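You operate a simulated robot arm through the tools that you are given. There is no shell and no other tool. Be economical: measure what you need, move in short steps, check, and stop when the job is done.

Carry out the task below with a simulated two-armed robot. There is one attempt and no reset: what you move stays moved.

Task
Take the weight and put it on the middle shelf of the yellow bench. Switch the red lathe switch on. Put one of the chalks from the top of the blue table on the top of the small white table. Put the yellow sponge from the top of the blue table on the top of the teal bench and the pink sponge on top of the stand there. Put the felt pad from the top of the blue table on the top of the grey table. Put the green spool from the top of the blue table on the top of the yellow bench. Put the 55 cm ticket from the top of the blue table on the shelf of the blue table and the 56 cm ticket on the high right shelf of the near side rack. Switch the red plate switch on. Put one of the cups from the top of the small white table on the small ring there. Switch the left black switch on. Close the top clear drawer. Shut the middle clear drawer. Take the curved card from the top of the drawer unit and leave it on the top of the press cabinet. Do these in any order. Set down upright: weight, spool, ticket, cup.

Only the result counts: the job must be done as asked and must still hold three seconds after the hand-in. Knocking over, shifting, dropping, spilling or breaking anything else fails it.

Robot
Two 7-joint arms with two-finger parallel grippers on one trunk, on a base that drives. Base frame: it is fixed to the floor where the robot stands at the start and does not move with it; the origin is under the middle of the robot, x ahead of it, y to its left, z up; the surface under the hand at the start is at about z = 800. Units: mm, rad, N and s.
The left shoulder is at the start at [30, 119, 960], the right one opposite. With the tool pointing down near the work surface each hand reaches from about 280 to 680 mm from the robot's upright axis, wherever it stands, measured 20 degrees to its own side. Places, roughly: chalk (3x3x9 cm) [-1200, -1700, 800]; cup (7x7x12 cm) [-2900, -1000, 900]; curved card [-3250, -2750, 1000]; felt pad (5x5x3 cm) [-1000, -1800, 800]; high right shelf of the near side rack [-5400, -4700, 1500]; left black switch [-3200, -1600, 1000]; middle clear drawer [-3300, -2700, 900]; middle shelf of the yellow bench [700, -2100, 500]; red lathe switch [400, -1700, 900]; red plate switch [-1400, -1200, 800]; shelf of the blue table [-1100, -1800, 300]; small ring [-3000, -750, 750]; sponge [-1000, -1750, 750]; spool [-750, -2000, 750]; stand (11x11x10 cm) [-1000, -2000, 800]; ticket [-1250, -2000, 750]; top clear drawer [-3300, -2700, 1000]; top of the grey table (52x20 cm) [-5820, -1320, 660]; top of the press cabinet (27x20 cm) [-5800, -2660, 820]; top of the small white table [-2900, -700, 800]; top of the teal bench [-2700, -4600, 800]; top of the yellow bench [700, -2100, 900]; weight (9x6x7 cm) [500, 100, 800]. Payload 3.43 kg a hand.
Tool frame (each hand has its own): the origin (TCP) lies between the finger pads and is the grasp point; the fingertips stand 30 mm ahead of it; z points along the fingers, y is the line along which they close. Largest opening 94 mm; finger width 28, thickness 10; the body of the gripper, 50 by 96 mm, starts 55 mm behind the TCP.
Orientation is that of the tool frame in the base frame, as a unit quaternion [w, x, y, z]. With the fingers straight down and closing along the base's y, the tool's x points along the base's -x, its y along +y and its z along -z.

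Tools
- The arms move only by the tool play_rows. It takes "left_motion", "right_motion" or both (then of equal length, played together; a hand with none holds still); each is a list of rows, each a list of 3 entries, a list of its own where there are three numbers: the opening, from 0 (shut) to 1 (fully open), then the shift along the tool's x, y, z in mm, then the turn, a rotation vector about the tool's x, y, z in degrees. In form: [[jaw, [dx, dy, dz], [wx, wy, wz]], ...]. A call has 1 to 8 rows; each row shifts and turns the commanded pose from where the row before left it, along the tool's axes as they then stand. Each row takes 0.2 s and may step no farther than 50 mm and 0.15 rad from the row before; otherwise, or with a gripper value out of range, the whole call is refused. A pose out of reach is approached as far as the arm can. The call stops where the force on the tool passes 40 N (or 10 N more than at its start, if that is more) or the arm is blocked; 0.2 s more then pass. Each finger travels about 72 mm/s and halts on what it meets, pressing with about 25 N; the grip force reading is that of the motor and also rises with nothing between the fingers. The clock runs only during rows and for 0.2 s after the last one: add rows that do not move to give the fingers time. It gives the time, the measured TCP pose, the force on the tool (base axes), the opening and the grip force at its end, in the units of the frame above (readings bear some noise), with the torque about the TCP (base axes, N m) and any sound that the robot's microphone picked up, and new pictures: "show" is both (left out), scene, wrist or none (wrist: the cameras of the hands that moved).
- Cameras (640 x 400 px; columns grow to the right, rows downward): "scene" is now at [33.7, 18.6, 1669.3]; the picture's right is [0.28, -0.96, 0.00], its down [-0.76, -0.22, -0.61] and it looks along [0.59, 0.17, -0.79] (base axes); focal length 251 px, centre (320, 200). "left" rides on the left gripper at [76, -14, -102] in its tool frame; the picture's right is [0.18, 0.98, 0.00], its down [-0.75, 0.14, -0.64] and it looks along [-0.63, 0.12, 0.77] (tool axes); focal length 243 px, centre (320, 200). "right" rides on the right gripper at [76, 14, -103] in its tool frame; the picture's right is [-0.18, 0.98, 0.00], its down [-0.75, -0.14, -0.64] and it looks along [-0.63, -0.12, 0.77] (tool axes); focal length 243 px, centre (320, 200). There is no depth. A picture from a camera that has moved, and an enlarged one, comes with that camera's place and axes in the base frame and with its lens. The place of the scene camera against the robot may be out by one fixed shift of up to 12 mm in any direction.
- raise_lower(by): slides the trunk up (or, below 0, down) by that many mm; the arms and the scene camera ride with it, the base frame stays. It gives what a move gives, with no picture.
- base_move(legs): drives the robot by 1 to 6 legs, each [ahead, turn to the left] in mm and rad, along the robot's own axes; the way and the turn of a leg run together, so that a leg with both is an arc; at most 1500 mm and 3.142 rad a leg. The arms and the cameras ride along, it lands a little off, and it stops where it bumps. It gives what a move gives, and a new picture of the scene camera.
- aim_head(pan, tilt): turns the head with the scene camera to pan (to the left, within 2.496 rad either way) and tilt (down, from -0.506 to 1.204), counted from straight ahead of the robot. It gives what a move gives, and a new picture of the scene camera.
- enlarge(camera, box): a new picture of the part [left, top, right, bottom] of that camera's present view, enlarged. No time passes.
- hand_in(): hands the job in; it is judged then, once.

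Go step by step. Nothing tells you exact positions but the pictures and the camera data: compare them with the known pose of the tool, close in by small moves and look again before you grip or let go. The budget is 577 turns and 360 pictures, counting those below and the enlarged ones. Unless the task says otherwise, let go and move clear before handing in, and close with one line.

The tools are called after "Call:" as a command line: name --argument value ..., lists and objects as JSON in quotes. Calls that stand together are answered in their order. play_rows: Moves the arms, as the interface text tells. Its arguments: {"type":"object","properties":{"left_motion":{"type":"array","items":{"type":"array"}},"right_motion":{"type":"array","items":{"type":"array"}},"show":{"type":"string","enum":["both","scene","wrist","none"]}},"required":[]} The other tools are called the same way: raise_lower (by) slides the trunk up or down; base_move (legs) drives the base; aim_head (pan, tilt) turns the head that bears the scene camera; enlarge (camera, box) takes an enlarged picture of a part of a camera's view; hand_in () hands the job in.

At the start:

```text
time_s: 0.0
left_ee_pos: [399.3, 217.8, 1132.1]
left_tcp_rot: [0.0, 0.0, 1.0, 0.0]
left_ft_force: [-0.7, -0.4, 0.5]
left_ft_torque: [0.02, 0.03, 0.01]
left_finger_gap: 94.1
left_grip_force: 0.0
right_ee_pos: [352.5, -84.6, 1078.0]
right_tcp_rot: [-0.001, 0.0, 1.0, 0.0]
right_ft_force: [-0.3, 0.0, -0.1]
right_ft_torque: [-0.02, 0.0, -0.01]
right_finger_gap: 94.3
right_grip_force: 0.0
trunk travel left (down, up): [-225.0, 185.0]
robot x, y, heading: [-0.6, 0.2, -0.001]
head pan, tilt: [0.288, 0.909]
```

scene: 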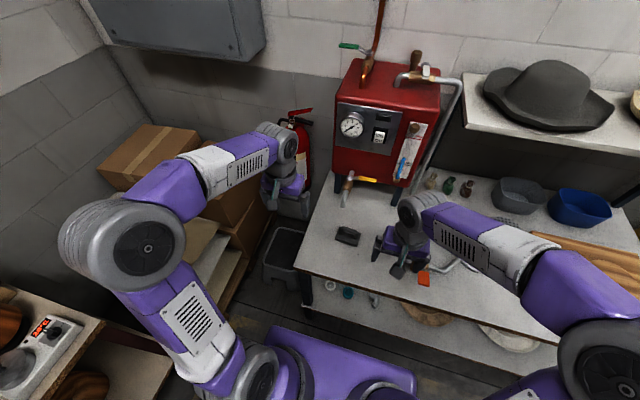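
right: 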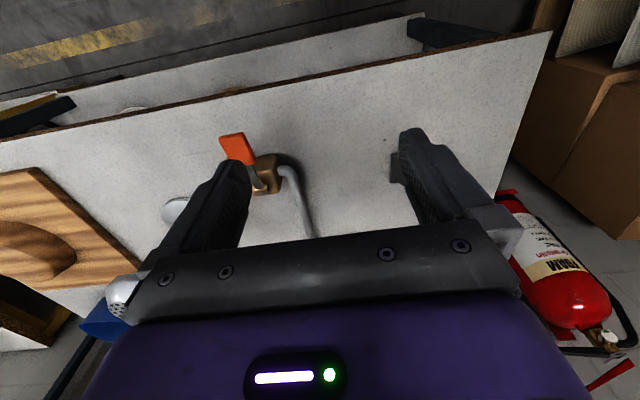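
left: 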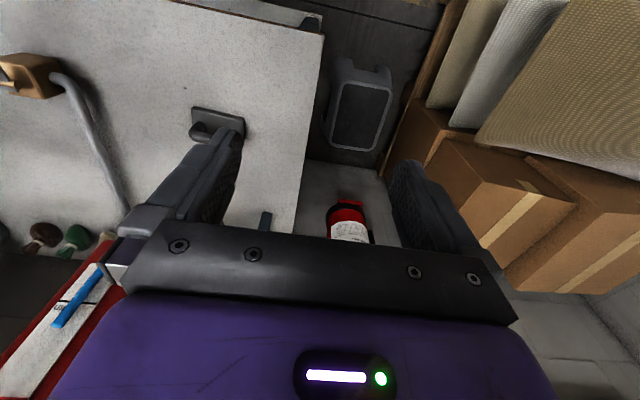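

The weight looks to be the dark block near (525, 57, 820) on the table ahead. I'll look closer at it before gripping.

Call:
enlarge --camera "left" --box '[150, 70, 310, 170]'

Call:
enlarge --camera "scene" --box '[280, 180, 440, 280]'

```text
4.00 times, centred on (230, 120) of left
camera zoom: at [323.2, 205.2, 1234.6], right [-0.18, 0.98, 0.0], down [0.75, 0.14, 0.64], along [0.63, 0.12, -0.77], focal length 970 px, centre (680, 520)
```

zoom: 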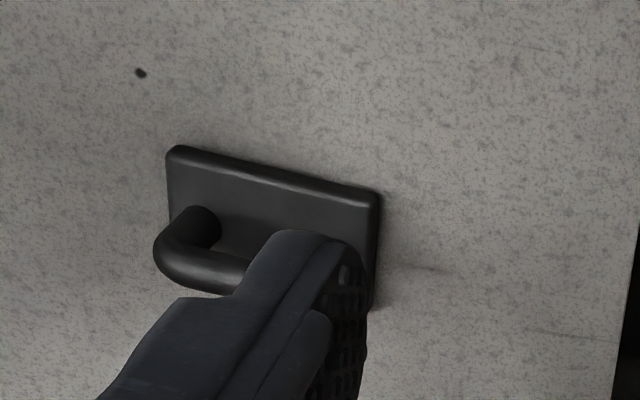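

```text
4.00 times, centred on (360, 230) of scene
camera zoom: at [33.7, 18.6, 1669.3], right [0.28, -0.96, 0.0], down [-0.76, -0.22, -0.61], along [0.59, 0.17, -0.79], focal length 1004 px, centre (160, 80)
```

zoom: 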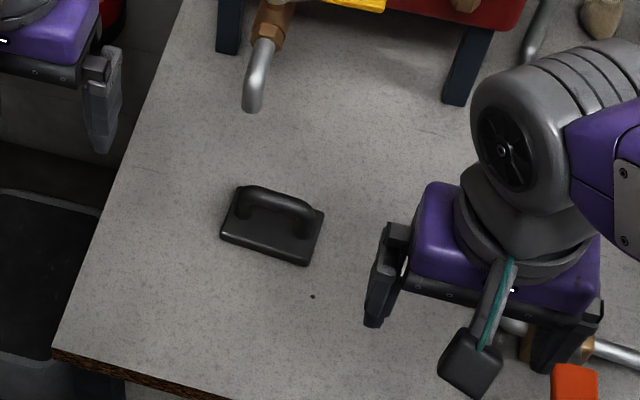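

The weight is a slab with an arch handle along y. Before choosing how to grip it I want to see the target shelf, so I'll pan the head right.

Call:
aim_head --pan -1.3 --tilt 0.5

Call:
aim_head --pan -2.2 --tilt 0.4

Call:
aim_head --pan 2.45 --tilt 0.4

```text
time_s: 1.7
left_ee_pos: [398.3, 218.8, 1132.7]
left_tcp_rot: [0.001, 0.0, 1.0, 0.0]
left_ft_force: [0.7, -0.2, -0.1]
left_ft_torque: [0.0, 0.02, 0.02]
left_finger_gap: 94.0
left_grip_force: 0.0
right_ee_pos: [353.2, -84.5, 1078.1]
right_tcp_rot: [0.0, 0.0, 1.0, 0.0]
right_ft_force: [-0.5, 0.0, 0.3]
right_ft_torque: [-0.02, 0.01, 0.0]
right_finger_gap: 93.9
right_grip_force: 0.2
trunk travel left (down, up): [-225.0, 185.0]
robot x, y, heading: [1.0, 3.1, -0.001]
head pan, tilt: [-1.3, 0.499]
camera scene: at [-13.8, -90.4, 1703.8], right [-0.96, -0.27, 0.0], down [-0.13, 0.46, -0.88], along [0.24, -0.85, -0.48], focal length 251 px, centre (320, 200)
```

scene: 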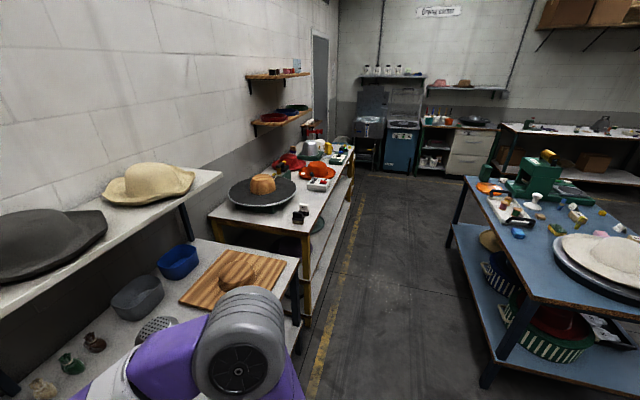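

```text
time_s: 2.9
left_ee_pos: [398.2, 218.1, 1131.5]
left_tcp_rot: [-0.001, 0.0, 1.0, -0.001]
left_ft_force: [0.0, 0.4, 1.1]
left_ft_torque: [0.02, 0.01, -0.02]
left_finger_gap: 94.3
left_grip_force: 0.0
right_ee_pos: [354.0, -84.6, 1077.4]
right_tcp_rot: [0.0, 0.0, 1.0, 0.0]
right_ft_force: [0.3, 1.4, -0.7]
right_ft_torque: [0.01, 0.0, 0.02]
right_finger_gap: 94.0
right_grip_force: 0.1
trunk travel left (down, up): [-225.0, 185.0]
robot x, y, heading: [-0.0, 1.4, -0.003]
head pan, tilt: [-2.201, 0.4]
camera scene: at [-92.7, -77.6, 1712.9], right [-0.81, 0.59, 0.0], down [0.23, 0.31, -0.92], along [-0.54, -0.74, -0.39], focal length 251 px, centre (320, 200)
```

scene: 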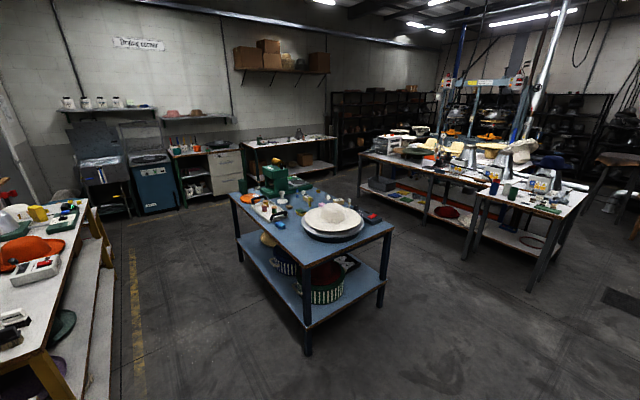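

```text
time_s: 6.6
left_ee_pos: [399.7, 218.0, 1131.4]
left_tcp_rot: [0.0, 0.0, 1.0, 0.0]
left_ft_force: [1.1, -0.4, 0.7]
left_ft_torque: [0.0, -0.01, 0.0]
left_finger_gap: 94.0
left_grip_force: 0.0
right_ee_pos: [354.0, -84.1, 1079.2]
right_tcp_rot: [0.0, 0.001, 1.0, 0.0]
right_ft_force: [-0.1, -0.3, -0.2]
right_ft_torque: [-0.01, 0.01, 0.0]
right_finger_gap: 93.8
right_grip_force: 0.0
trunk travel left (down, up): [-225.0, 185.0]
robot x, y, heading: [0.7, -0.3, -0.001]
head pan, tilt: [2.45, 0.4]
camera scene: at [-109.6, 56.4, 1712.9], right [0.64, 0.77, 0.0], down [0.3, -0.25, -0.92], along [-0.71, 0.59, -0.39], focal length 251 px, centre (320, 200)
```

scene: 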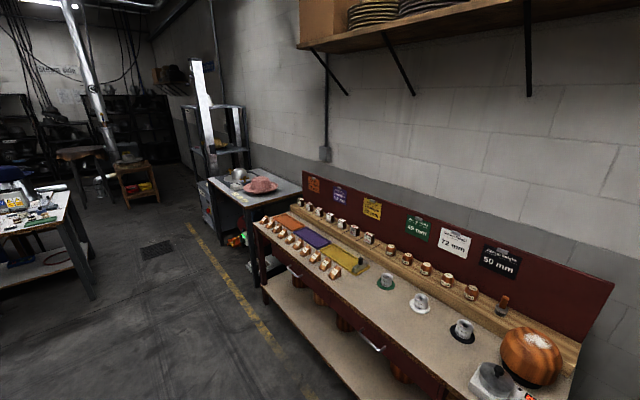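

The room layout is clear now. I'll pick the weight with the right hand tilted to point left-down, jaws straddling the handle bar, so that later the tool can point forward-down into the shelf; first I turn the right tool by −90° about its axis.

Call:
aim_head --pan 0.1 --tilt 0.9

Call:
play_rows --right_motion '[[1, [0, 0, -10], [0, 0, -8.5]], [1, [0, 0, -10], [0, 0, -8.5]], [1, [0, 0, -10], [0, 0, -8.5]], [1, [0, 0, -10], [0, 0, -8.5]], [1, [0, 0, -10], [0, 0, -8.5]], [1, [0, 0, -10], [0, 0, -8.5]], [1, [0, 0, 0], [0, 0, -8.5]], [1, [0, 0, 0], [0, 0, -8.5]]]' --show "none"

Call:
play_rows --right_motion '[[1, [0, 0, 0], [0, 0, -8.5]], [1, [0, 0, 0], [0, 0, -8.5]], [1, [0, 0, 0], [0, 0, -5]], [1, [0, 0, 0], [0, -8, 0]], [1, [0, 0, 0], [0, -8, 0]], [1, [0, 0, 0], [0, -8, 0]], [1, [0, 0, 0], [0, -8, 0]], [1, [0, 0, 0], [0, -8, 0]]]'

```text
time_s: 8.7
left_ee_pos: [398.7, 218.6, 1130.9]
left_tcp_rot: [0.0, 0.001, 1.0, 0.0]
left_ft_force: [0.3, 0.2, -0.2]
left_ft_torque: [-0.02, -0.06, -0.02]
left_finger_gap: 94.2
left_grip_force: 0.1
right_ee_pos: [352.7, -84.6, 1078.7]
right_tcp_rot: [-0.001, 0.0, 1.0, 0.0]
right_ft_force: [-0.2, 0.7, -1.0]
right_ft_torque: [-0.02, 0.01, 0.0]
right_finger_gap: 94.0
right_grip_force: 0.0
trunk travel left (down, up): [-225.0, 185.0]
robot x, y, heading: [-0.5, 0.9, 0.003]
head pan, tilt: [0.099, 0.901]
camera scene: at [36.9, 4.9, 1669.9], right [0.1, -0.99, 0.0], down [-0.78, -0.08, -0.62], along [0.62, 0.06, -0.78], focal length 251 px, centre (320, 200)
```

scene: 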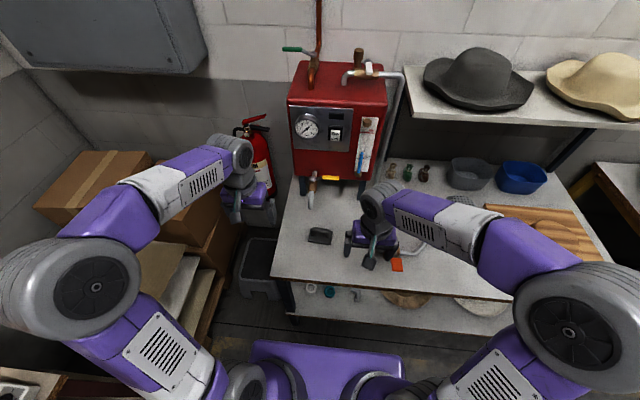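

```text
time_s: 10.5
left_ee_pos: [399.3, 218.1, 1131.1]
left_tcp_rot: [0.0, 0.0, 1.0, 0.0]
left_ft_force: [1.6, -0.8, 0.3]
left_ft_torque: [-0.01, 0.0, -0.01]
left_finger_gap: 94.2
left_grip_force: 0.1
right_ee_pos: [354.1, -85.1, 1140.4]
right_tcp_rot: [0.0, -0.561, 0.828, -0.001]
right_ft_force: [-0.7, -1.0, -0.5]
right_ft_torque: [0.02, 0.0, -0.03]
right_finger_gap: 94.0
right_grip_force: 0.0
trunk travel left (down, up): [-225.0, 185.0]
robot x, y, heading: [1.2, -0.8, -0.003]
head pan, tilt: [0.099, 0.901]
```

```text
time_s: 12.3
left_ee_pos: [397.5, 218.6, 1132.3]
left_tcp_rot: [0.0, 0.0, 1.0, 0.0]
left_ft_force: [0.0, -0.2, 0.2]
left_ft_torque: [0.02, 0.05, 0.02]
left_finger_gap: 94.1
left_grip_force: 0.0
right_ee_pos: [353.1, -84.6, 1138.1]
right_tcp_rot: [0.243, -0.664, 0.665, 0.242]
right_ft_force: [-0.2, -0.1, 0.2]
right_ft_torque: [-0.01, 0.03, 0.02]
right_finger_gap: 93.9
right_grip_force: 0.0
trunk travel left (down, up): [-225.0, 185.0]
robot x, y, heading: [-0.3, -4.6, -0.003]
head pan, tilt: [0.099, 0.901]
camera scene: at [37.0, 4.4, 1669.9], right [0.1, -1.0, 0.0], down [-0.78, -0.08, -0.62], along [0.62, 0.06, -0.78], focal length 251 px, centre (320, 200)
camera right: at [338.3, -209.0, 1168.3], right [-0.98, 0.14, 0.12], down [0.14, 0.16, 0.98], along [0.12, 0.98, -0.18], focal length 243 px, centre (320, 200)
```

scene: 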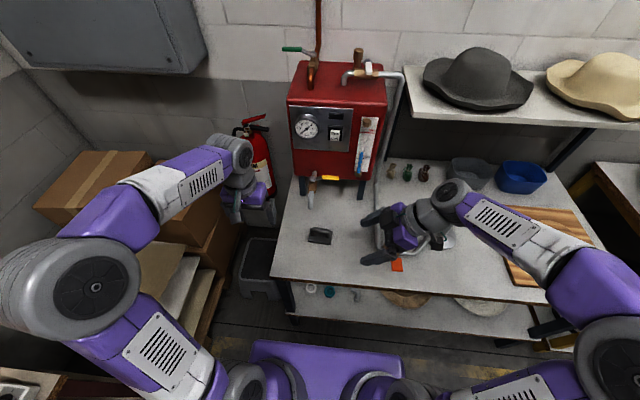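
right: 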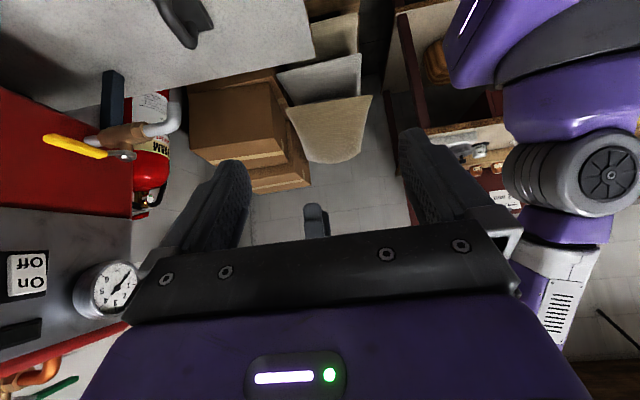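

The tilt works. Now I'll bring the right hand to a standoff about 120 mm back from the handle and look.

Call:
play_rows --right_motion '[[1, [7.2, -22.1, 23], [0, 0, 0]], [1, [7.2, -22.1, 23], [0, 0, 0]], [1, [7.2, -22.1, 23], [0, 0, 0]], [1, [7.2, -22.1, 23], [0, 0, 0]], [1, [7.2, -22.1, 23], [0, 0, 0]], [1, [7.2, -22.1, 23], [0, 0, 0]], [1, [7.2, -22.1, 23], [0, 0, 0]], [1, [7.2, -22.1, 23], [0, 0, 0]]]'

Call:
enlarge --camera "right" --box '[200, 0, 440, 200]'

Call:
enlarge --camera "scene" --box '[260, 180, 420, 280]'

```text
time_s: 14.1
left_ee_pos: [399.1, 218.2, 1132.4]
left_tcp_rot: [0.0, 0.0, 1.0, 0.0]
left_ft_force: [1.0, 0.0, -0.2]
left_ft_torque: [-0.01, 0.02, -0.03]
left_finger_gap: 94.0
left_grip_force: 0.2
right_ee_pos: [530.8, -10.2, 959.8]
right_tcp_rot: [-0.242, 0.665, -0.664, -0.242]
right_ft_force: [-0.5, 0.2, 0.0]
right_ft_torque: [-0.02, 0.03, -0.01]
right_finger_gap: 94.1
right_grip_force: 0.1
trunk travel left (down, up): [-225.0, 185.0]
robot x, y, heading: [3.9, -0.4, 0.003]
head pan, tilt: [0.099, 0.901]
camera scene: at [37.9, 4.9, 1669.9], right [0.1, -1.0, 0.0], down [-0.78, -0.08, -0.62], along [0.62, 0.06, -0.78], focal length 251 px, centre (320, 200)
camera right: at [515.6, -134.4, 989.7], right [-0.98, 0.14, 0.12], down [0.14, 0.16, 0.98], along [0.12, 0.98, -0.18], focal length 243 px, centre (320, 200)
```

scene: 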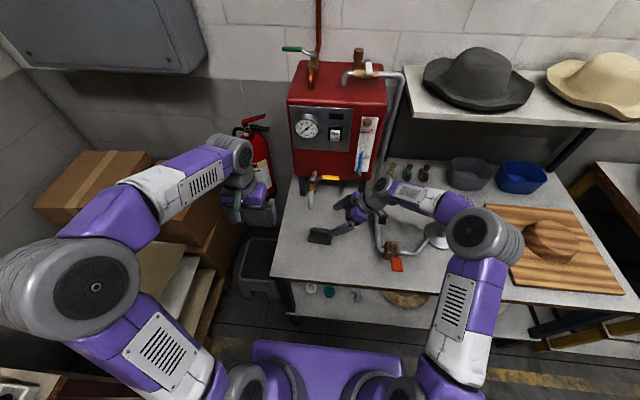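
right: 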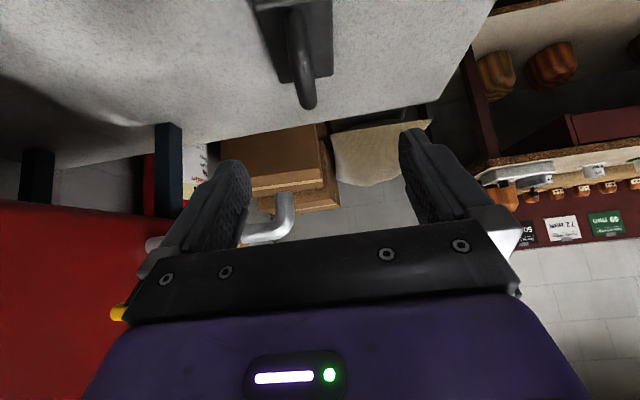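

```text
2.00 times, centred on (320, 100) of right
camera zoom: at [515.6, -134.4, 989.7], right [-0.98, 0.14, 0.12], down [0.14, 0.16, 0.98], along [0.12, 0.98, -0.18], focal length 485 px, centre (320, 400)
```

zoom: 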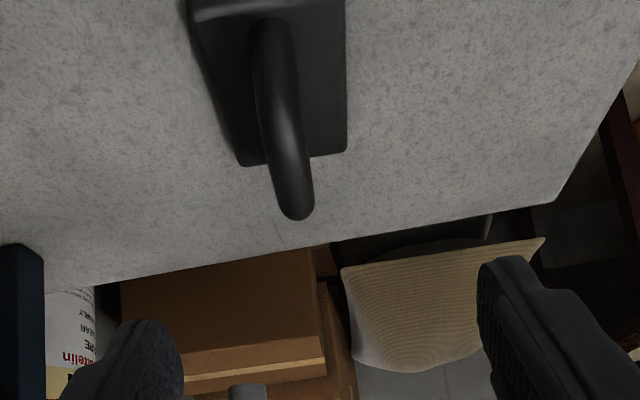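

```text
4.00 times, centred on (340, 230) of scene
camera zoom: at [37.9, 4.9, 1669.9], right [0.1, -1.0, 0.0], down [-0.78, -0.08, -0.62], along [0.62, 0.06, -0.78], focal length 1004 px, centre (240, 80)
```

zoom: 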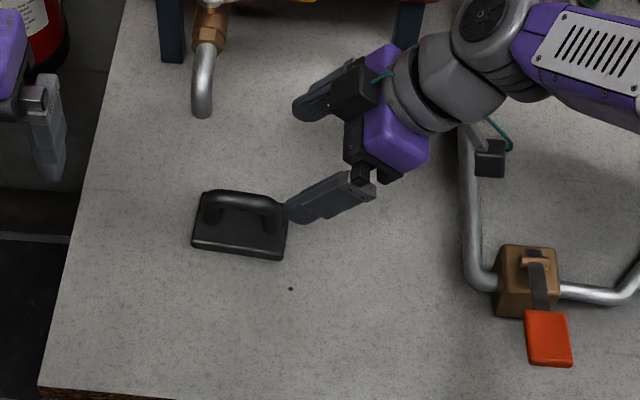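

The handle runs at about (537, 50, 865), turned some 6°. I'll align and close in halfway, then look.

Call:
play_rows --right_motion '[[1, [8, -3, 0], [3.8, 0, 4.6]], [1, [8, -3, 20], [0, 0, 0]], [1, [0, 0, 20], [0, 0, 0]], [1, [0, 0, 20], [0, 0, 0]]]'

Call:
enlarge --camera "scene" --box '[280, 200, 380, 260]'

```text
time_s: 15.1
left_ee_pos: [398.9, 220.2, 1131.8]
left_tcp_rot: [0.0, 0.0, 1.0, 0.0]
left_ft_force: [-0.1, -0.8, 0.1]
left_ft_torque: [0.01, -0.02, -0.01]
left_finger_gap: 93.9
left_grip_force: 0.1
right_ee_pos: [539.3, 15.0, 903.5]
right_tcp_rot: [0.254, -0.629, 0.698, 0.229]
right_ft_force: [0.4, -0.1, -0.6]
right_ft_torque: [0.0, 0.03, -0.02]
right_finger_gap: 94.0
right_grip_force: 0.0
trunk travel left (down, up): [-225.0, 185.0]
robot x, y, heading: [3.3, -0.0, 0.001]
head pan, tilt: [0.099, 0.901]
camera scene: at [37.5, 5.0, 1669.9], right [0.1, -1.0, 0.0], down [-0.78, -0.08, -0.62], along [0.62, 0.06, -0.78], focal length 251 px, centre (320, 200)
camera right: at [511.9, -106.8, 933.6], right [-0.96, 0.24, 0.12], down [0.16, 0.15, 0.98], along [0.22, 0.96, -0.18], focal length 243 px, centre (320, 200)
```

scene: 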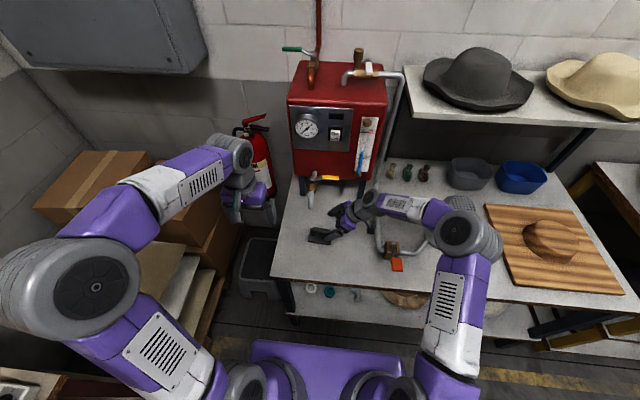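
right: 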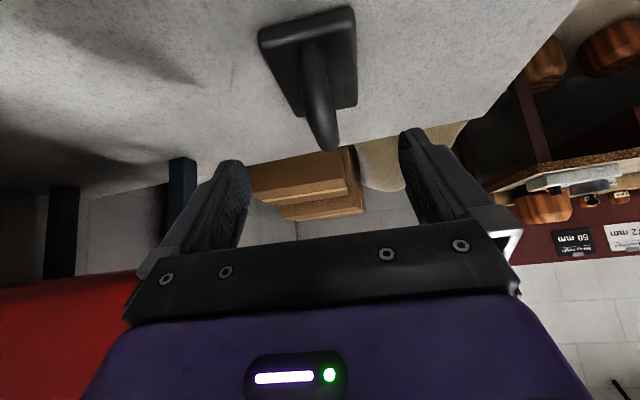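

```text
6.40 times, centred on (330, 230) of scene
camera zoom: at [37.5, 5.0, 1669.9], right [0.1, -1.0, 0.0], down [-0.78, -0.08, -0.62], along [0.62, 0.06, -0.78], focal length 1606 px, centre (256, 8)
```

zoom: 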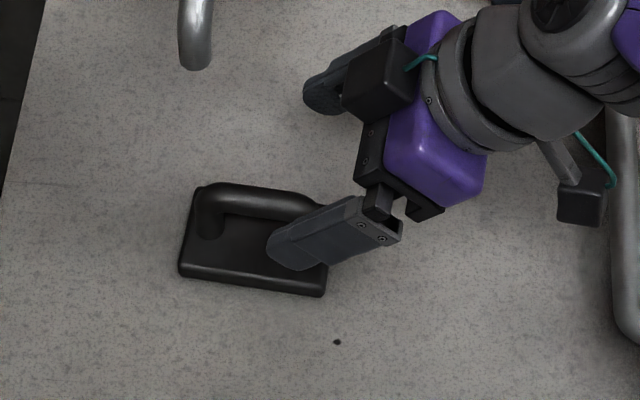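

The bar sits between the jaws, about 50 mm ahead. I'll advance and close.

Call:
play_rows --right_motion '[[1, [0, 0, 16], [0, 0, 0]], [1, [0, 0, 16], [0, 0, 0]], [1, [0, 0, 14], [0, 0, 0]]]'

Call:
enlarge --camera "scene" --box '[280, 200, 380, 260]'

```text
time_s: 15.9
left_ee_pos: [399.2, 219.2, 1130.6]
left_tcp_rot: [0.0, 0.0, 1.0, -0.001]
left_ft_force: [0.0, 0.3, -0.6]
left_ft_torque: [-0.03, 0.02, 0.0]
left_finger_gap: 93.8
left_grip_force: 0.0
right_ee_pos: [542.8, 44.7, 868.9]
right_tcp_rot: [0.254, -0.629, 0.698, 0.229]
right_ft_force: [-0.3, -0.3, 0.1]
right_ft_torque: [0.02, 0.04, -0.02]
right_finger_gap: 93.8
right_grip_force: 0.0
trunk travel left (down, up): [-225.0, 185.0]
robot x, y, heading: [0.3, 3.8, 0.007]
head pan, tilt: [0.099, 0.901]
camera scene: at [37.3, 5.0, 1669.9], right [0.1, -1.0, 0.0], down [-0.78, -0.08, -0.62], along [0.62, 0.06, -0.78], focal length 251 px, centre (320, 200)
camera right: at [514.9, -76.6, 898.8], right [-0.96, 0.24, 0.12], down [0.16, 0.15, 0.98], along [0.22, 0.96, -0.18], focal length 243 px, centre (320, 200)
```

scene: 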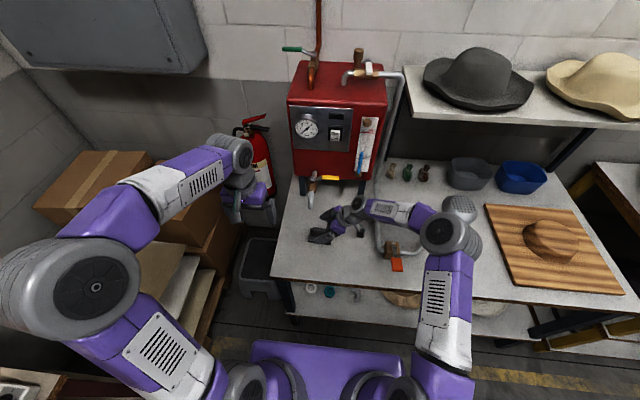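
right: 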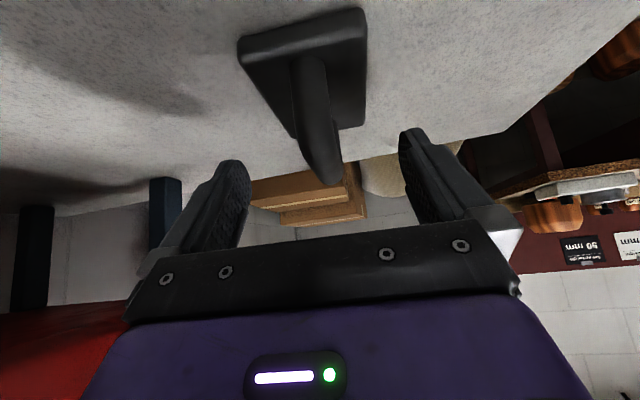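

```text
6.40 times, centred on (330, 230) of scene
camera zoom: at [37.3, 5.0, 1669.9], right [0.1, -1.0, 0.0], down [-0.78, -0.08, -0.62], along [0.62, 0.06, -0.78], focal length 1606 px, centre (256, 8)
```

zoom: 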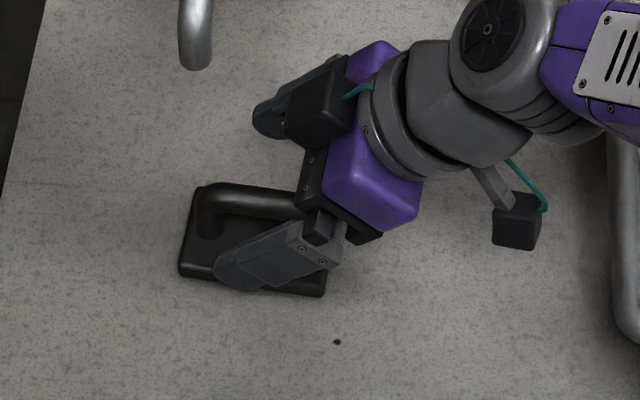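

Call:
play_rows --right_motion '[[0, [0, 0, 0], [0, 0, 0]], [0, [0, 0, 0], [0, 0, 0]], [0, [0, 0, 0], [0, 0, 0]], [0, [0, 0, 0], [0, 0, 0]]]'

Call:
enlarge --camera "scene" --box '[280, 200, 380, 260]'

```text
time_s: 16.9
left_ee_pos: [398.8, 218.9, 1131.0]
left_tcp_rot: [0.0, 0.001, 1.0, 0.0]
left_ft_force: [-0.1, -0.7, -0.5]
left_ft_torque: [-0.01, -0.02, 0.0]
left_finger_gap: 94.0
left_grip_force: 0.1
right_ee_pos: [542.5, 45.0, 869.2]
right_tcp_rot: [0.254, -0.629, 0.698, 0.229]
right_ft_force: [-2.1, 0.1, 0.4]
right_ft_torque: [0.07, 0.04, 0.02]
right_finger_gap: 17.6
right_grip_force: 25.5
trunk travel left (down, up): [-225.0, 185.0]
robot x, y, heading: [2.4, 1.1, 0.001]
head pan, tilt: [0.099, 0.901]
camera scene: at [36.7, 4.9, 1669.9], right [0.1, -1.0, 0.0], down [-0.78, -0.08, -0.62], along [0.62, 0.06, -0.78], focal length 251 px, centre (320, 200)
camera right: at [514.3, -76.7, 898.9], right [-0.96, 0.24, 0.12], down [0.16, 0.15, 0.98], along [0.22, 0.96, -0.18], focal length 243 px, centre (320, 200)
```

scene: 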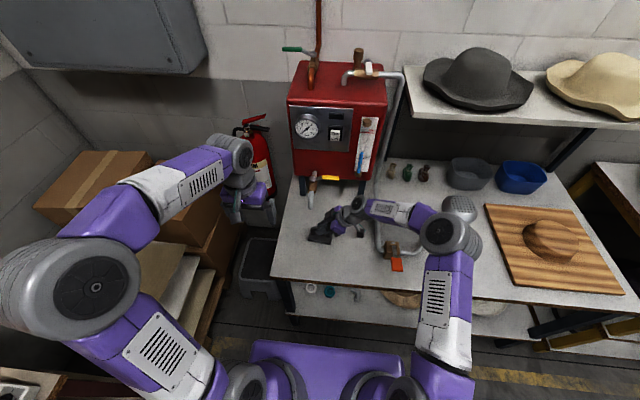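
right: 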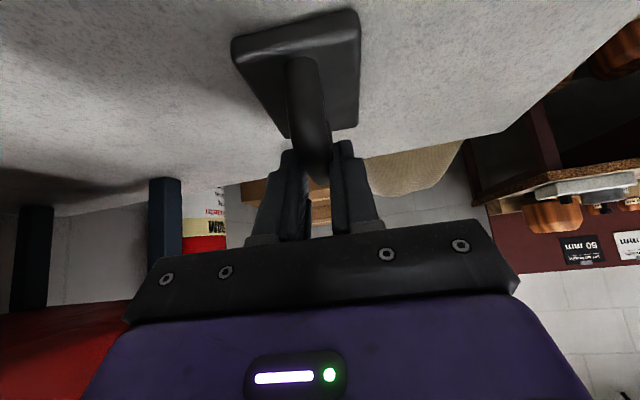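

```text
6.40 times, centred on (330, 230) of scene
camera zoom: at [36.7, 4.9, 1669.9], right [0.1, -1.0, 0.0], down [-0.78, -0.08, -0.62], along [0.62, 0.06, -0.78], focal length 1606 px, centre (256, 8)
```

zoom: 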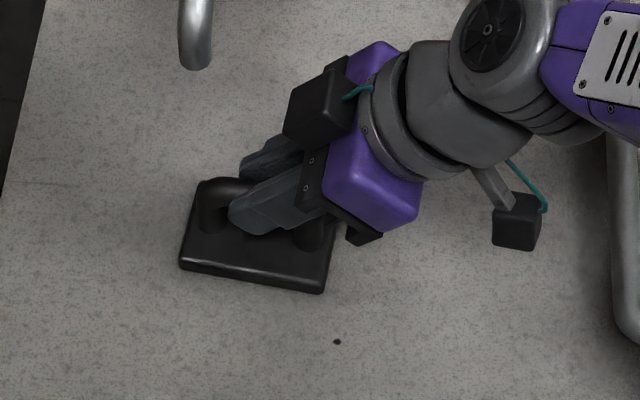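

Handle gripped (17.6 mm). Lifting straight up.

Call:
play_rows --right_motion '[[0, [-6.4, 0, -7.7], [0, 0, 0]], [0, [-19, 0, -23], [0, 0, 0]], [0, [-19, 0, -23], [0, 0, 0]], [0, [-19, 0, -23], [0, 0, 0]], [0, [-19, 0, -23], [0, 0, 0]]]'

Call:
enlarge --camera "scene" --box '[280, 160, 420, 260]'

```text
time_s: 18.1
left_ee_pos: [399.2, 218.8, 1133.5]
left_tcp_rot: [0.0, 0.0, 1.0, 0.0]
left_ft_force: [0.3, -0.1, -0.3]
left_ft_torque: [-0.02, 0.0, 0.01]
left_finger_gap: 93.8
left_grip_force: 0.1
right_ee_pos: [541.7, 42.7, 998.6]
right_tcp_rot: [0.253, -0.628, 0.699, 0.229]
right_ft_force: [-2.0, -5.1, -4.4]
right_ft_torque: [-0.28, 0.02, -0.11]
right_finger_gap: 17.4
right_grip_force: 24.5
trunk travel left (down, up): [-225.0, 185.0]
robot x, y, heading: [-1.3, 0.6, -0.004]
head pan, tilt: [0.099, 0.901]
camera scene: at [36.8, 4.4, 1669.9], right [0.1, -1.0, 0.0], down [-0.78, -0.08, -0.62], along [0.62, 0.06, -0.78], focal length 251 px, centre (320, 200)
camera right: at [514.1, -79.5, 1028.7], right [-0.96, 0.24, 0.12], down [0.16, 0.15, 0.98], along [0.22, 0.96, -0.18], focal length 243 px, centre (320, 200)
```

scene: 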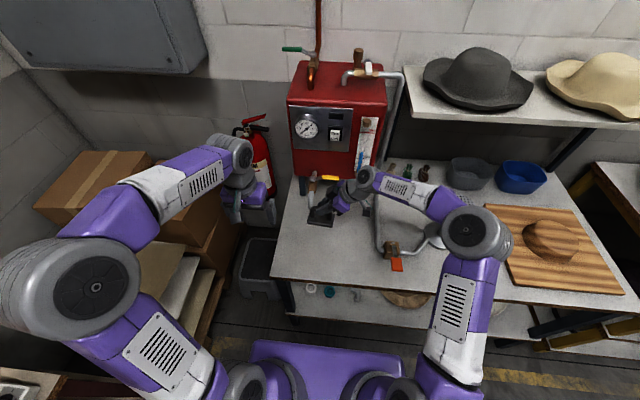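
right: 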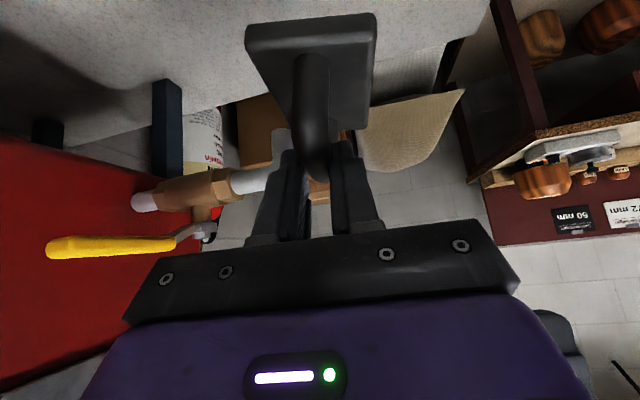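

```text
4.00 times, centred on (350, 210) of scene
camera zoom: at [36.8, 4.4, 1669.9], right [0.1, -1.0, 0.0], down [-0.78, -0.08, -0.62], along [0.62, 0.06, -0.78], focal length 1004 px, centre (200, 160)
```

zoom: 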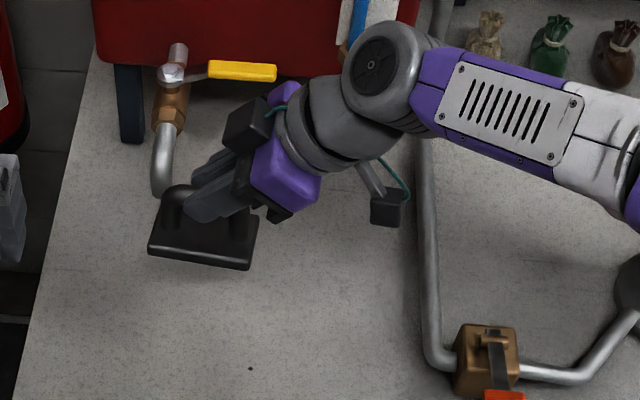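

Lifted. I'll pull the hand back toward the robot (away from the tap), raise it a bit, and then turn the tool to point forward.

Call:
play_rows --right_motion '[[0, [0, 25, 0], [0, 0, 0]], [0, [0, 30, 0], [0, 0, 0]], [0, [-5, 30, -6], [0, 0, 0]], [0, [-5, 30, -6], [0, 0, 0]], [0, [-5, 30, -6], [0, 0, 0]], [0, [0, 20, 0], [0, 0, 0]]]' --show "none"

Call:
play_rows --right_motion '[[0, [0, 0, 0], [5.4, 0, 6.5]], [0, [0, 0, 0], [5.4, 0, 6.5]], [0, [0, 0, 0], [5.4, 0, 6.5]], [0, [0, 0, 0], [5.4, 0, 6.5]], [0, [0, 0, 0], [5.4, 0, 6.5]], [0, [0, 0, 0], [5.4, 0, 6.5]], [0, [0, 0, 0], [5.4, 0, 6.5]], [0, [0, 0, 0], [5.4, 0, 6.5]]]' --show "scene"

```text
time_s: 19.5
left_ee_pos: [399.6, 219.4, 1132.0]
left_tcp_rot: [0.0, 0.0, 1.0, 0.0]
left_ft_force: [0.3, -0.4, 0.2]
left_ft_torque: [0.0, 0.01, 0.03]
left_finger_gap: 94.0
left_grip_force: 0.0
right_ee_pos: [377.3, 61.0, 1022.1]
right_tcp_rot: [0.254, -0.628, 0.699, 0.229]
right_ft_force: [0.1, -0.5, -5.9]
right_ft_torque: [-0.02, -0.02, 0.0]
right_finger_gap: 17.5
right_grip_force: 24.9
trunk travel left (down, up): [-225.0, 185.0]
robot x, y, heading: [-2.7, -1.2, -0.003]
head pan, tilt: [0.099, 0.901]
```

```text
time_s: 21.3
left_ee_pos: [398.4, 220.1, 1131.3]
left_tcp_rot: [0.0, 0.0, 1.0, 0.0]
left_ft_force: [-1.1, 0.4, 0.5]
left_ft_torque: [0.0, -0.05, 0.01]
left_finger_gap: 93.9
left_grip_force: 0.0
right_ee_pos: [377.4, 62.5, 1022.6]
right_tcp_rot: [0.337, -0.132, 0.931, 0.051]
right_ft_force: [-0.1, 0.4, -6.4]
right_ft_torque: [-0.08, 0.06, -0.03]
right_finger_gap: 17.5
right_grip_force: 25.3
trunk travel left (down, up): [-225.0, 185.0]
robot x, y, heading: [-1.0, 0.5, -0.004]
head pan, tilt: [0.099, 0.901]
camera scene: at [36.5, 6.2, 1669.9], right [0.1, -0.99, 0.0], down [-0.78, -0.08, -0.62], along [0.62, 0.06, -0.78], focal length 251 px, centre (320, 200)
```

scene: 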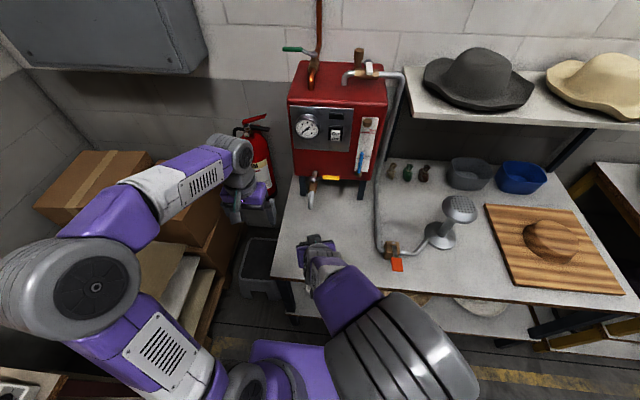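

Call:
play_rows --right_motion '[[0, [0, 0, 0], [5, 0, 6]], [0, [0, 0, 0], [5, 0, 6]], [0, [0, -40, 0], [0, 0, 0]], [0, [0, -40, 0], [0, 0, 0]], [0, [0, -40, 0], [0, 0, 0]], [0, [0, -40, 0], [0, 0, 0]]]' --show "scene"

Call:
base_move --legs '[[-350, 0], [0, -1.571]]'

```text
time_s: 22.0
left_ee_pos: [399.4, 219.1, 1131.8]
left_tcp_rot: [0.0, 0.0, 1.0, 0.0]
left_ft_force: [-0.3, 0.8, -0.3]
left_ft_torque: [0.01, 0.04, 0.02]
left_finger_gap: 94.0
left_grip_force: 0.1
right_ee_pos: [402.1, 27.8, 1043.1]
right_tcp_rot: [0.313, 0.079, 0.944, 0.075]
right_ft_force: [-0.2, 0.6, -6.0]
right_ft_torque: [-0.08, 0.04, 0.0]
right_finger_gap: 17.6
right_grip_force: 25.2
trunk travel left (down, up): [-225.0, 185.0]
robot x, y, heading: [0.5, -0.6, 0.001]
head pan, tilt: [0.099, 0.901]
stopped in row 3 (right hand): the arm was blocked; the commanded pose is now the measured one
camera scene: at [37.2, 5.0, 1669.9], right [0.1, -1.0, 0.0], down [-0.78, -0.08, -0.62], along [0.62, 0.06, -0.78], focal length 251 px, centre (320, 200)
```

scene: 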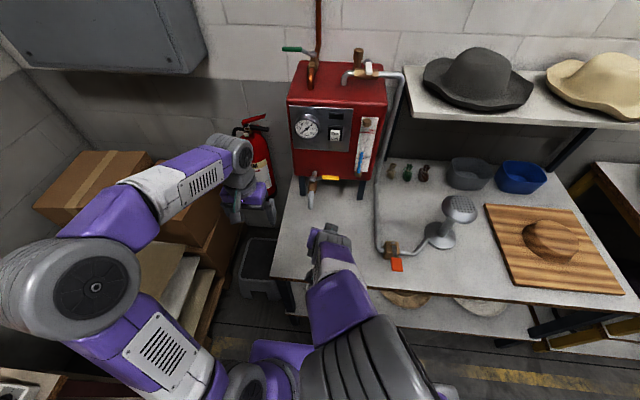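

```text
time_s: 28.1
left_ee_pos: [-125.0, -397.3, 1132.0]
left_tcp_rot: [0.0, 0.704, 0.71, 0.0]
left_ft_force: [-0.5, 0.1, 0.1]
left_ft_torque: [0.02, -0.02, -0.03]
left_finger_gap: 94.0
left_grip_force: 0.1
right_ee_pos: [-316.7, -401.0, 1042.8]
right_tcp_rot: [0.276, 0.719, 0.615, -0.168]
right_ft_force: [0.1, 0.2, -6.5]
right_ft_torque: [0.04, 0.08, -0.02]
right_finger_gap: 17.5
right_grip_force: 25.3
trunk travel left (down, up): [-225.0, 185.0]
robot x, y, heading: [-348.8, 1.0, -1.567]
head pan, tilt: [0.099, 0.901]
camera scene: at [-348.7, -47.9, 1669.9], right [-0.99, -0.11, 0.0], down [-0.09, 0.78, -0.62], along [0.07, -0.62, -0.78], focal length 251 px, centre (320, 200)
```

scene: 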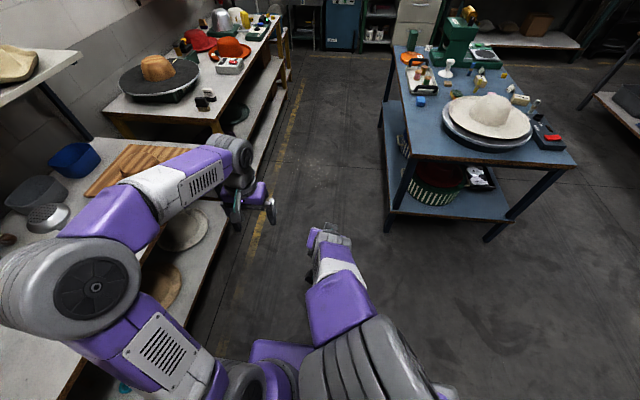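

The bench (yellow legs) runs along y with its front near x≈280, the blue table is on the right of the corridor. I'll drive along the corridor a little and look at the bench from the side.

Call:
base_move --legs '[[0, 0.12], [1000, 0]]'

Call:
aim_head --pan 0.7 --tilt 0.7

```text
time_s: 33.9
left_ee_pos: [46.3, -1364.8, 1132.6]
left_tcp_rot: [0.0, 0.662, 0.75, 0.0]
left_ft_force: [0.3, -0.7, 0.1]
left_ft_torque: [0.0, -0.01, -0.06]
left_finger_gap: 93.9
left_grip_force: 0.0
right_ee_pos: [-142.3, -1391.5, 1042.4]
right_tcp_rot: [0.285, 0.683, 0.655, -0.151]
right_ft_force: [0.3, 0.2, -5.9]
right_ft_torque: [0.03, 0.11, -0.01]
right_finger_gap: 17.7
right_grip_force: 25.4
trunk travel left (down, up): [-225.0, 185.0]
robot x, y, heading: [-216.3, -992.9, -1.452]
head pan, tilt: [0.099, 0.901]
camera scene: at [-216.0, -1042.9, 1669.9], right [-0.97, -0.22, 0.0], down [-0.18, 0.76, -0.62], along [0.14, -0.6, -0.78], focal length 251 px, centre (320, 200)
```

scene: 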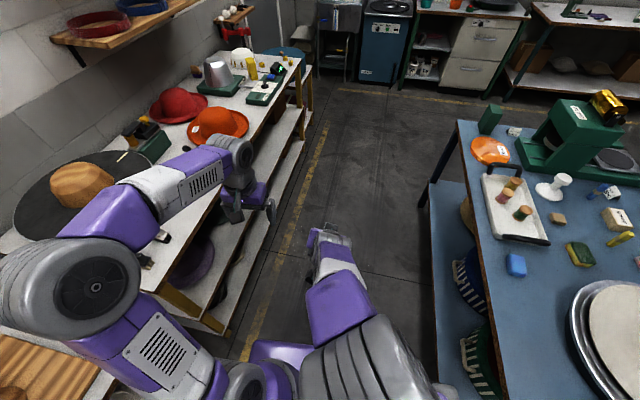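

```text
time_s: 34.9
left_ee_pos: [46.2, -1363.4, 1130.9]
left_tcp_rot: [0.0, 0.661, 0.75, 0.001]
left_ft_force: [0.4, 1.1, 0.7]
left_ft_torque: [0.04, -0.02, -0.02]
left_finger_gap: 94.2
left_grip_force: 0.2
right_ee_pos: [-143.2, -1391.2, 1042.2]
right_tcp_rot: [0.285, 0.683, 0.655, -0.15]
right_ft_force: [-0.7, 0.0, -5.8]
right_ft_torque: [0.03, 0.06, 0.02]
right_finger_gap: 17.7
right_grip_force: 24.6
trunk travel left (down, up): [-225.0, 185.0]
robot x, y, heading: [-221.4, -995.8, -1.443]
head pan, tilt: [0.7, 0.7]
camera scene: at [-170.5, -1026.7, 1686.0], right [-0.68, -0.73, 0.0], down [-0.47, 0.44, -0.76], along [0.56, -0.52, -0.64], focal length 251 px, centre (320, 200)
```

scene: 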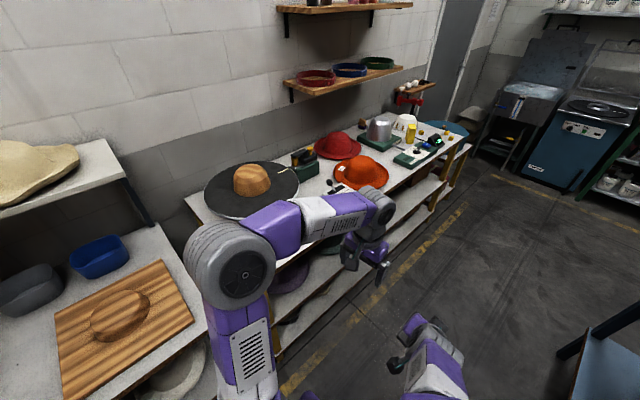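

The bench front edge is at x≈300. I'll drive to y≈-2000 and turn to face the bench.

Call:
base_move --legs '[[0, -0.15], [1000, 0], [0, 1.593]]'

Call:
aim_head --pan -0.1 --tilt 0.85

```text
time_s: 44.6
left_ee_pos: [154.3, -1776.9, 1132.2]
left_tcp_rot: [-0.001, -0.003, 1.0, -0.001]
left_ft_force: [-0.5, 0.4, -0.2]
left_ft_torque: [0.0, -0.02, 0.0]
left_finger_gap: 94.0
left_grip_force: 0.0
right_ee_pos: [157.4, -1968.2, 1043.7]
right_tcp_rot: [0.313, 0.075, 0.944, 0.077]
right_ft_force: [-0.7, 0.2, -5.9]
right_ft_torque: [-0.1, 0.04, 0.01]
right_finger_gap: 17.6
right_grip_force: 24.9
trunk travel left (down, up): [-225.0, 185.0]
robot x, y, heading: [-242.4, -1997.3, 0.004]
head pan, tilt: [0.7, 0.7]
camera scene: at [-217.1, -1945.6, 1686.0], right [0.65, -0.76, 0.0], down [-0.49, -0.42, -0.76], along [0.58, 0.5, -0.64], focal length 251 px, centre (320, 200)
```

scene: 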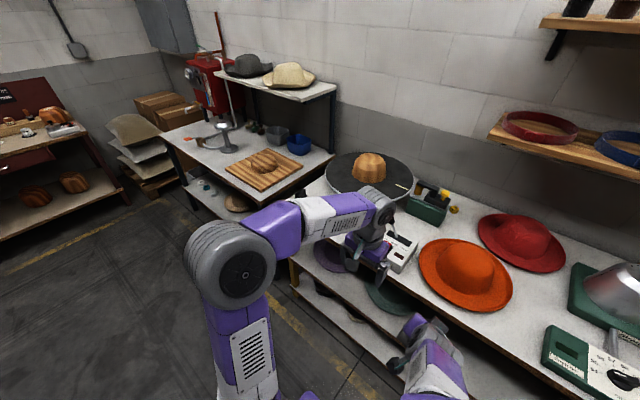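

```text
time_s: 45.7
left_ee_pos: [154.0, -1776.3, 1131.7]
left_tcp_rot: [0.001, -0.004, 1.0, 0.0]
left_ft_force: [0.2, -0.6, -0.5]
left_ft_torque: [0.03, -0.02, 0.0]
left_finger_gap: 94.1
left_grip_force: 0.0
right_ee_pos: [157.6, -1967.2, 1043.6]
right_tcp_rot: [0.313, 0.075, 0.944, 0.076]
right_ft_force: [0.7, 0.1, -6.4]
right_ft_torque: [-0.07, 0.07, -0.02]
right_finger_gap: 17.8
right_grip_force: 24.5
trunk travel left (down, up): [-225.0, 185.0]
robot x, y, heading: [-246.2, -1999.2, 0.006]
head pan, tilt: [-0.099, 0.85]
camera scene: at [-203.8, -2008.0, 1673.8], right [-0.09, -1.0, 0.0], down [-0.75, 0.07, -0.66], along [0.66, -0.06, -0.75], focal length 251 px, centre (320, 200)
```

scene: 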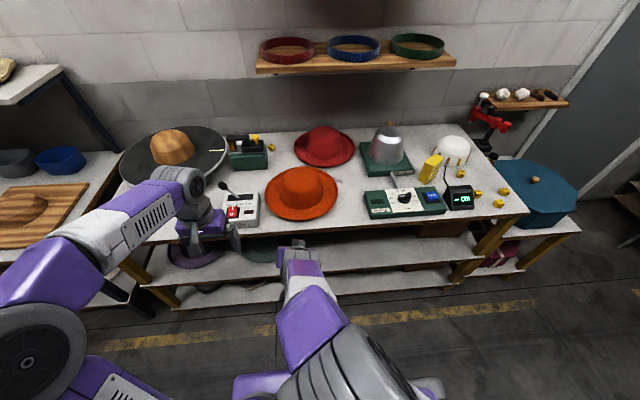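

Call:
enlarge --camera "scene" --box '[120, 190, 520, 320]'

```text
1.60 times, centred on (320, 255) of scene
camera zoom: at [-203.8, -2008.0, 1673.8], right [-0.09, -1.0, 0.0], down [-0.75, 0.07, -0.66], along [0.66, -0.06, -0.75], focal length 401 px, centre (320, 112)
```

zoom: 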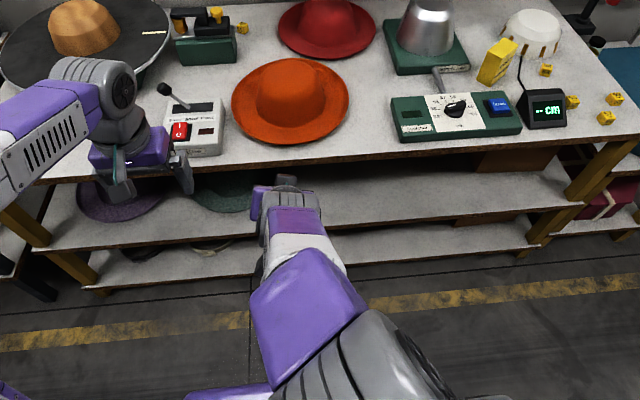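

The middle shelf's free part is at right-centre (front edge x≈335). I'll lower the trunk, then straighten the hand's orientation in front of the bench.

Call:
raise_lower --by -200

Call:
play_rows --right_motion '[[0, [10, -20, 20], [0, 0, 0]], [0, [10, -20, 20], [0, 0, 0]], [0, [10, -20, 20], [2.6, -1.7, -5.5]], [0, [10, -20, 20], [2.7, -1.6, -5.5]], [0, [10, -20, 20], [0, 0, 0]], [0, [10, -20, 20], [0, 0, 0]]]'

```text
time_s: 47.9
left_ee_pos: [154.0, -1776.4, 931.7]
left_tcp_rot: [0.0, -0.004, 1.0, 0.0]
left_ft_force: [0.6, -0.1, -0.2]
left_ft_torque: [0.0, 0.02, 0.0]
left_finger_gap: 94.0
left_grip_force: 0.0
right_ee_pos: [157.6, -1967.6, 842.8]
right_tcp_rot: [0.313, 0.075, 0.944, 0.077]
right_ft_force: [0.9, 0.0, -5.5]
right_ft_torque: [-0.04, 0.02, -0.03]
right_finger_gap: 17.4
right_grip_force: 24.7
trunk travel left (down, up): [-25.0, 385.0]
robot x, y, heading: [-245.1, -1995.4, 0.001]
head pan, tilt: [-0.099, 0.85]
```

```text
time_s: 49.3
left_ee_pos: [153.8, -1777.2, 931.2]
left_tcp_rot: [0.0, -0.004, 1.0, 0.0]
left_ft_force: [0.6, 0.1, -0.5]
left_ft_torque: [0.02, -0.01, -0.02]
left_finger_gap: 93.9
left_grip_force: 0.1
right_ee_pos: [178.5, -2072.5, 697.8]
right_tcp_rot: [0.343, 0.001, 0.939, 0.0]
right_ft_force: [0.4, -0.3, -6.0]
right_ft_torque: [-0.01, 0.05, 0.0]
right_finger_gap: 17.3
right_grip_force: 25.1
trunk travel left (down, up): [-25.0, 385.0]
robot x, y, heading: [-247.9, -1999.9, 0.007]
head pan, tilt: [-0.099, 0.85]
camera scene: at [-203.5, -2008.6, 1473.7], right [-0.09, -1.0, 0.0], down [-0.75, 0.07, -0.66], along [0.66, -0.06, -0.75], focal length 251 px, centre (320, 200)
camera right: at [53.6, -2057.2, 727.7], right [0.14, 0.98, 0.12], down [0.16, -0.14, 0.98], along [0.98, -0.12, -0.18], focal length 243 px, centre (320, 200)
```

scene: 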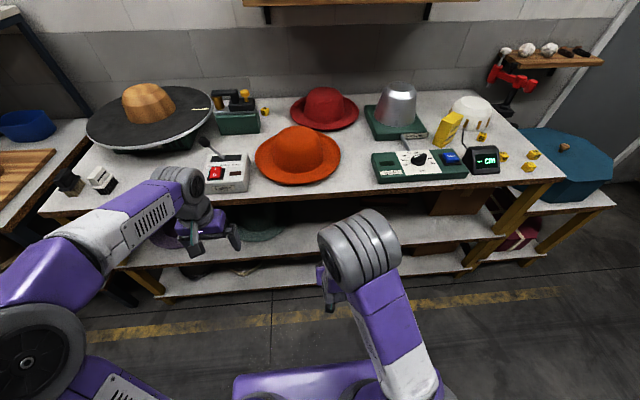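
right: 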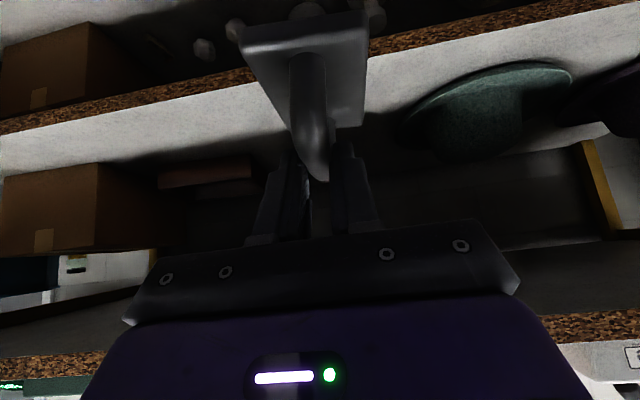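

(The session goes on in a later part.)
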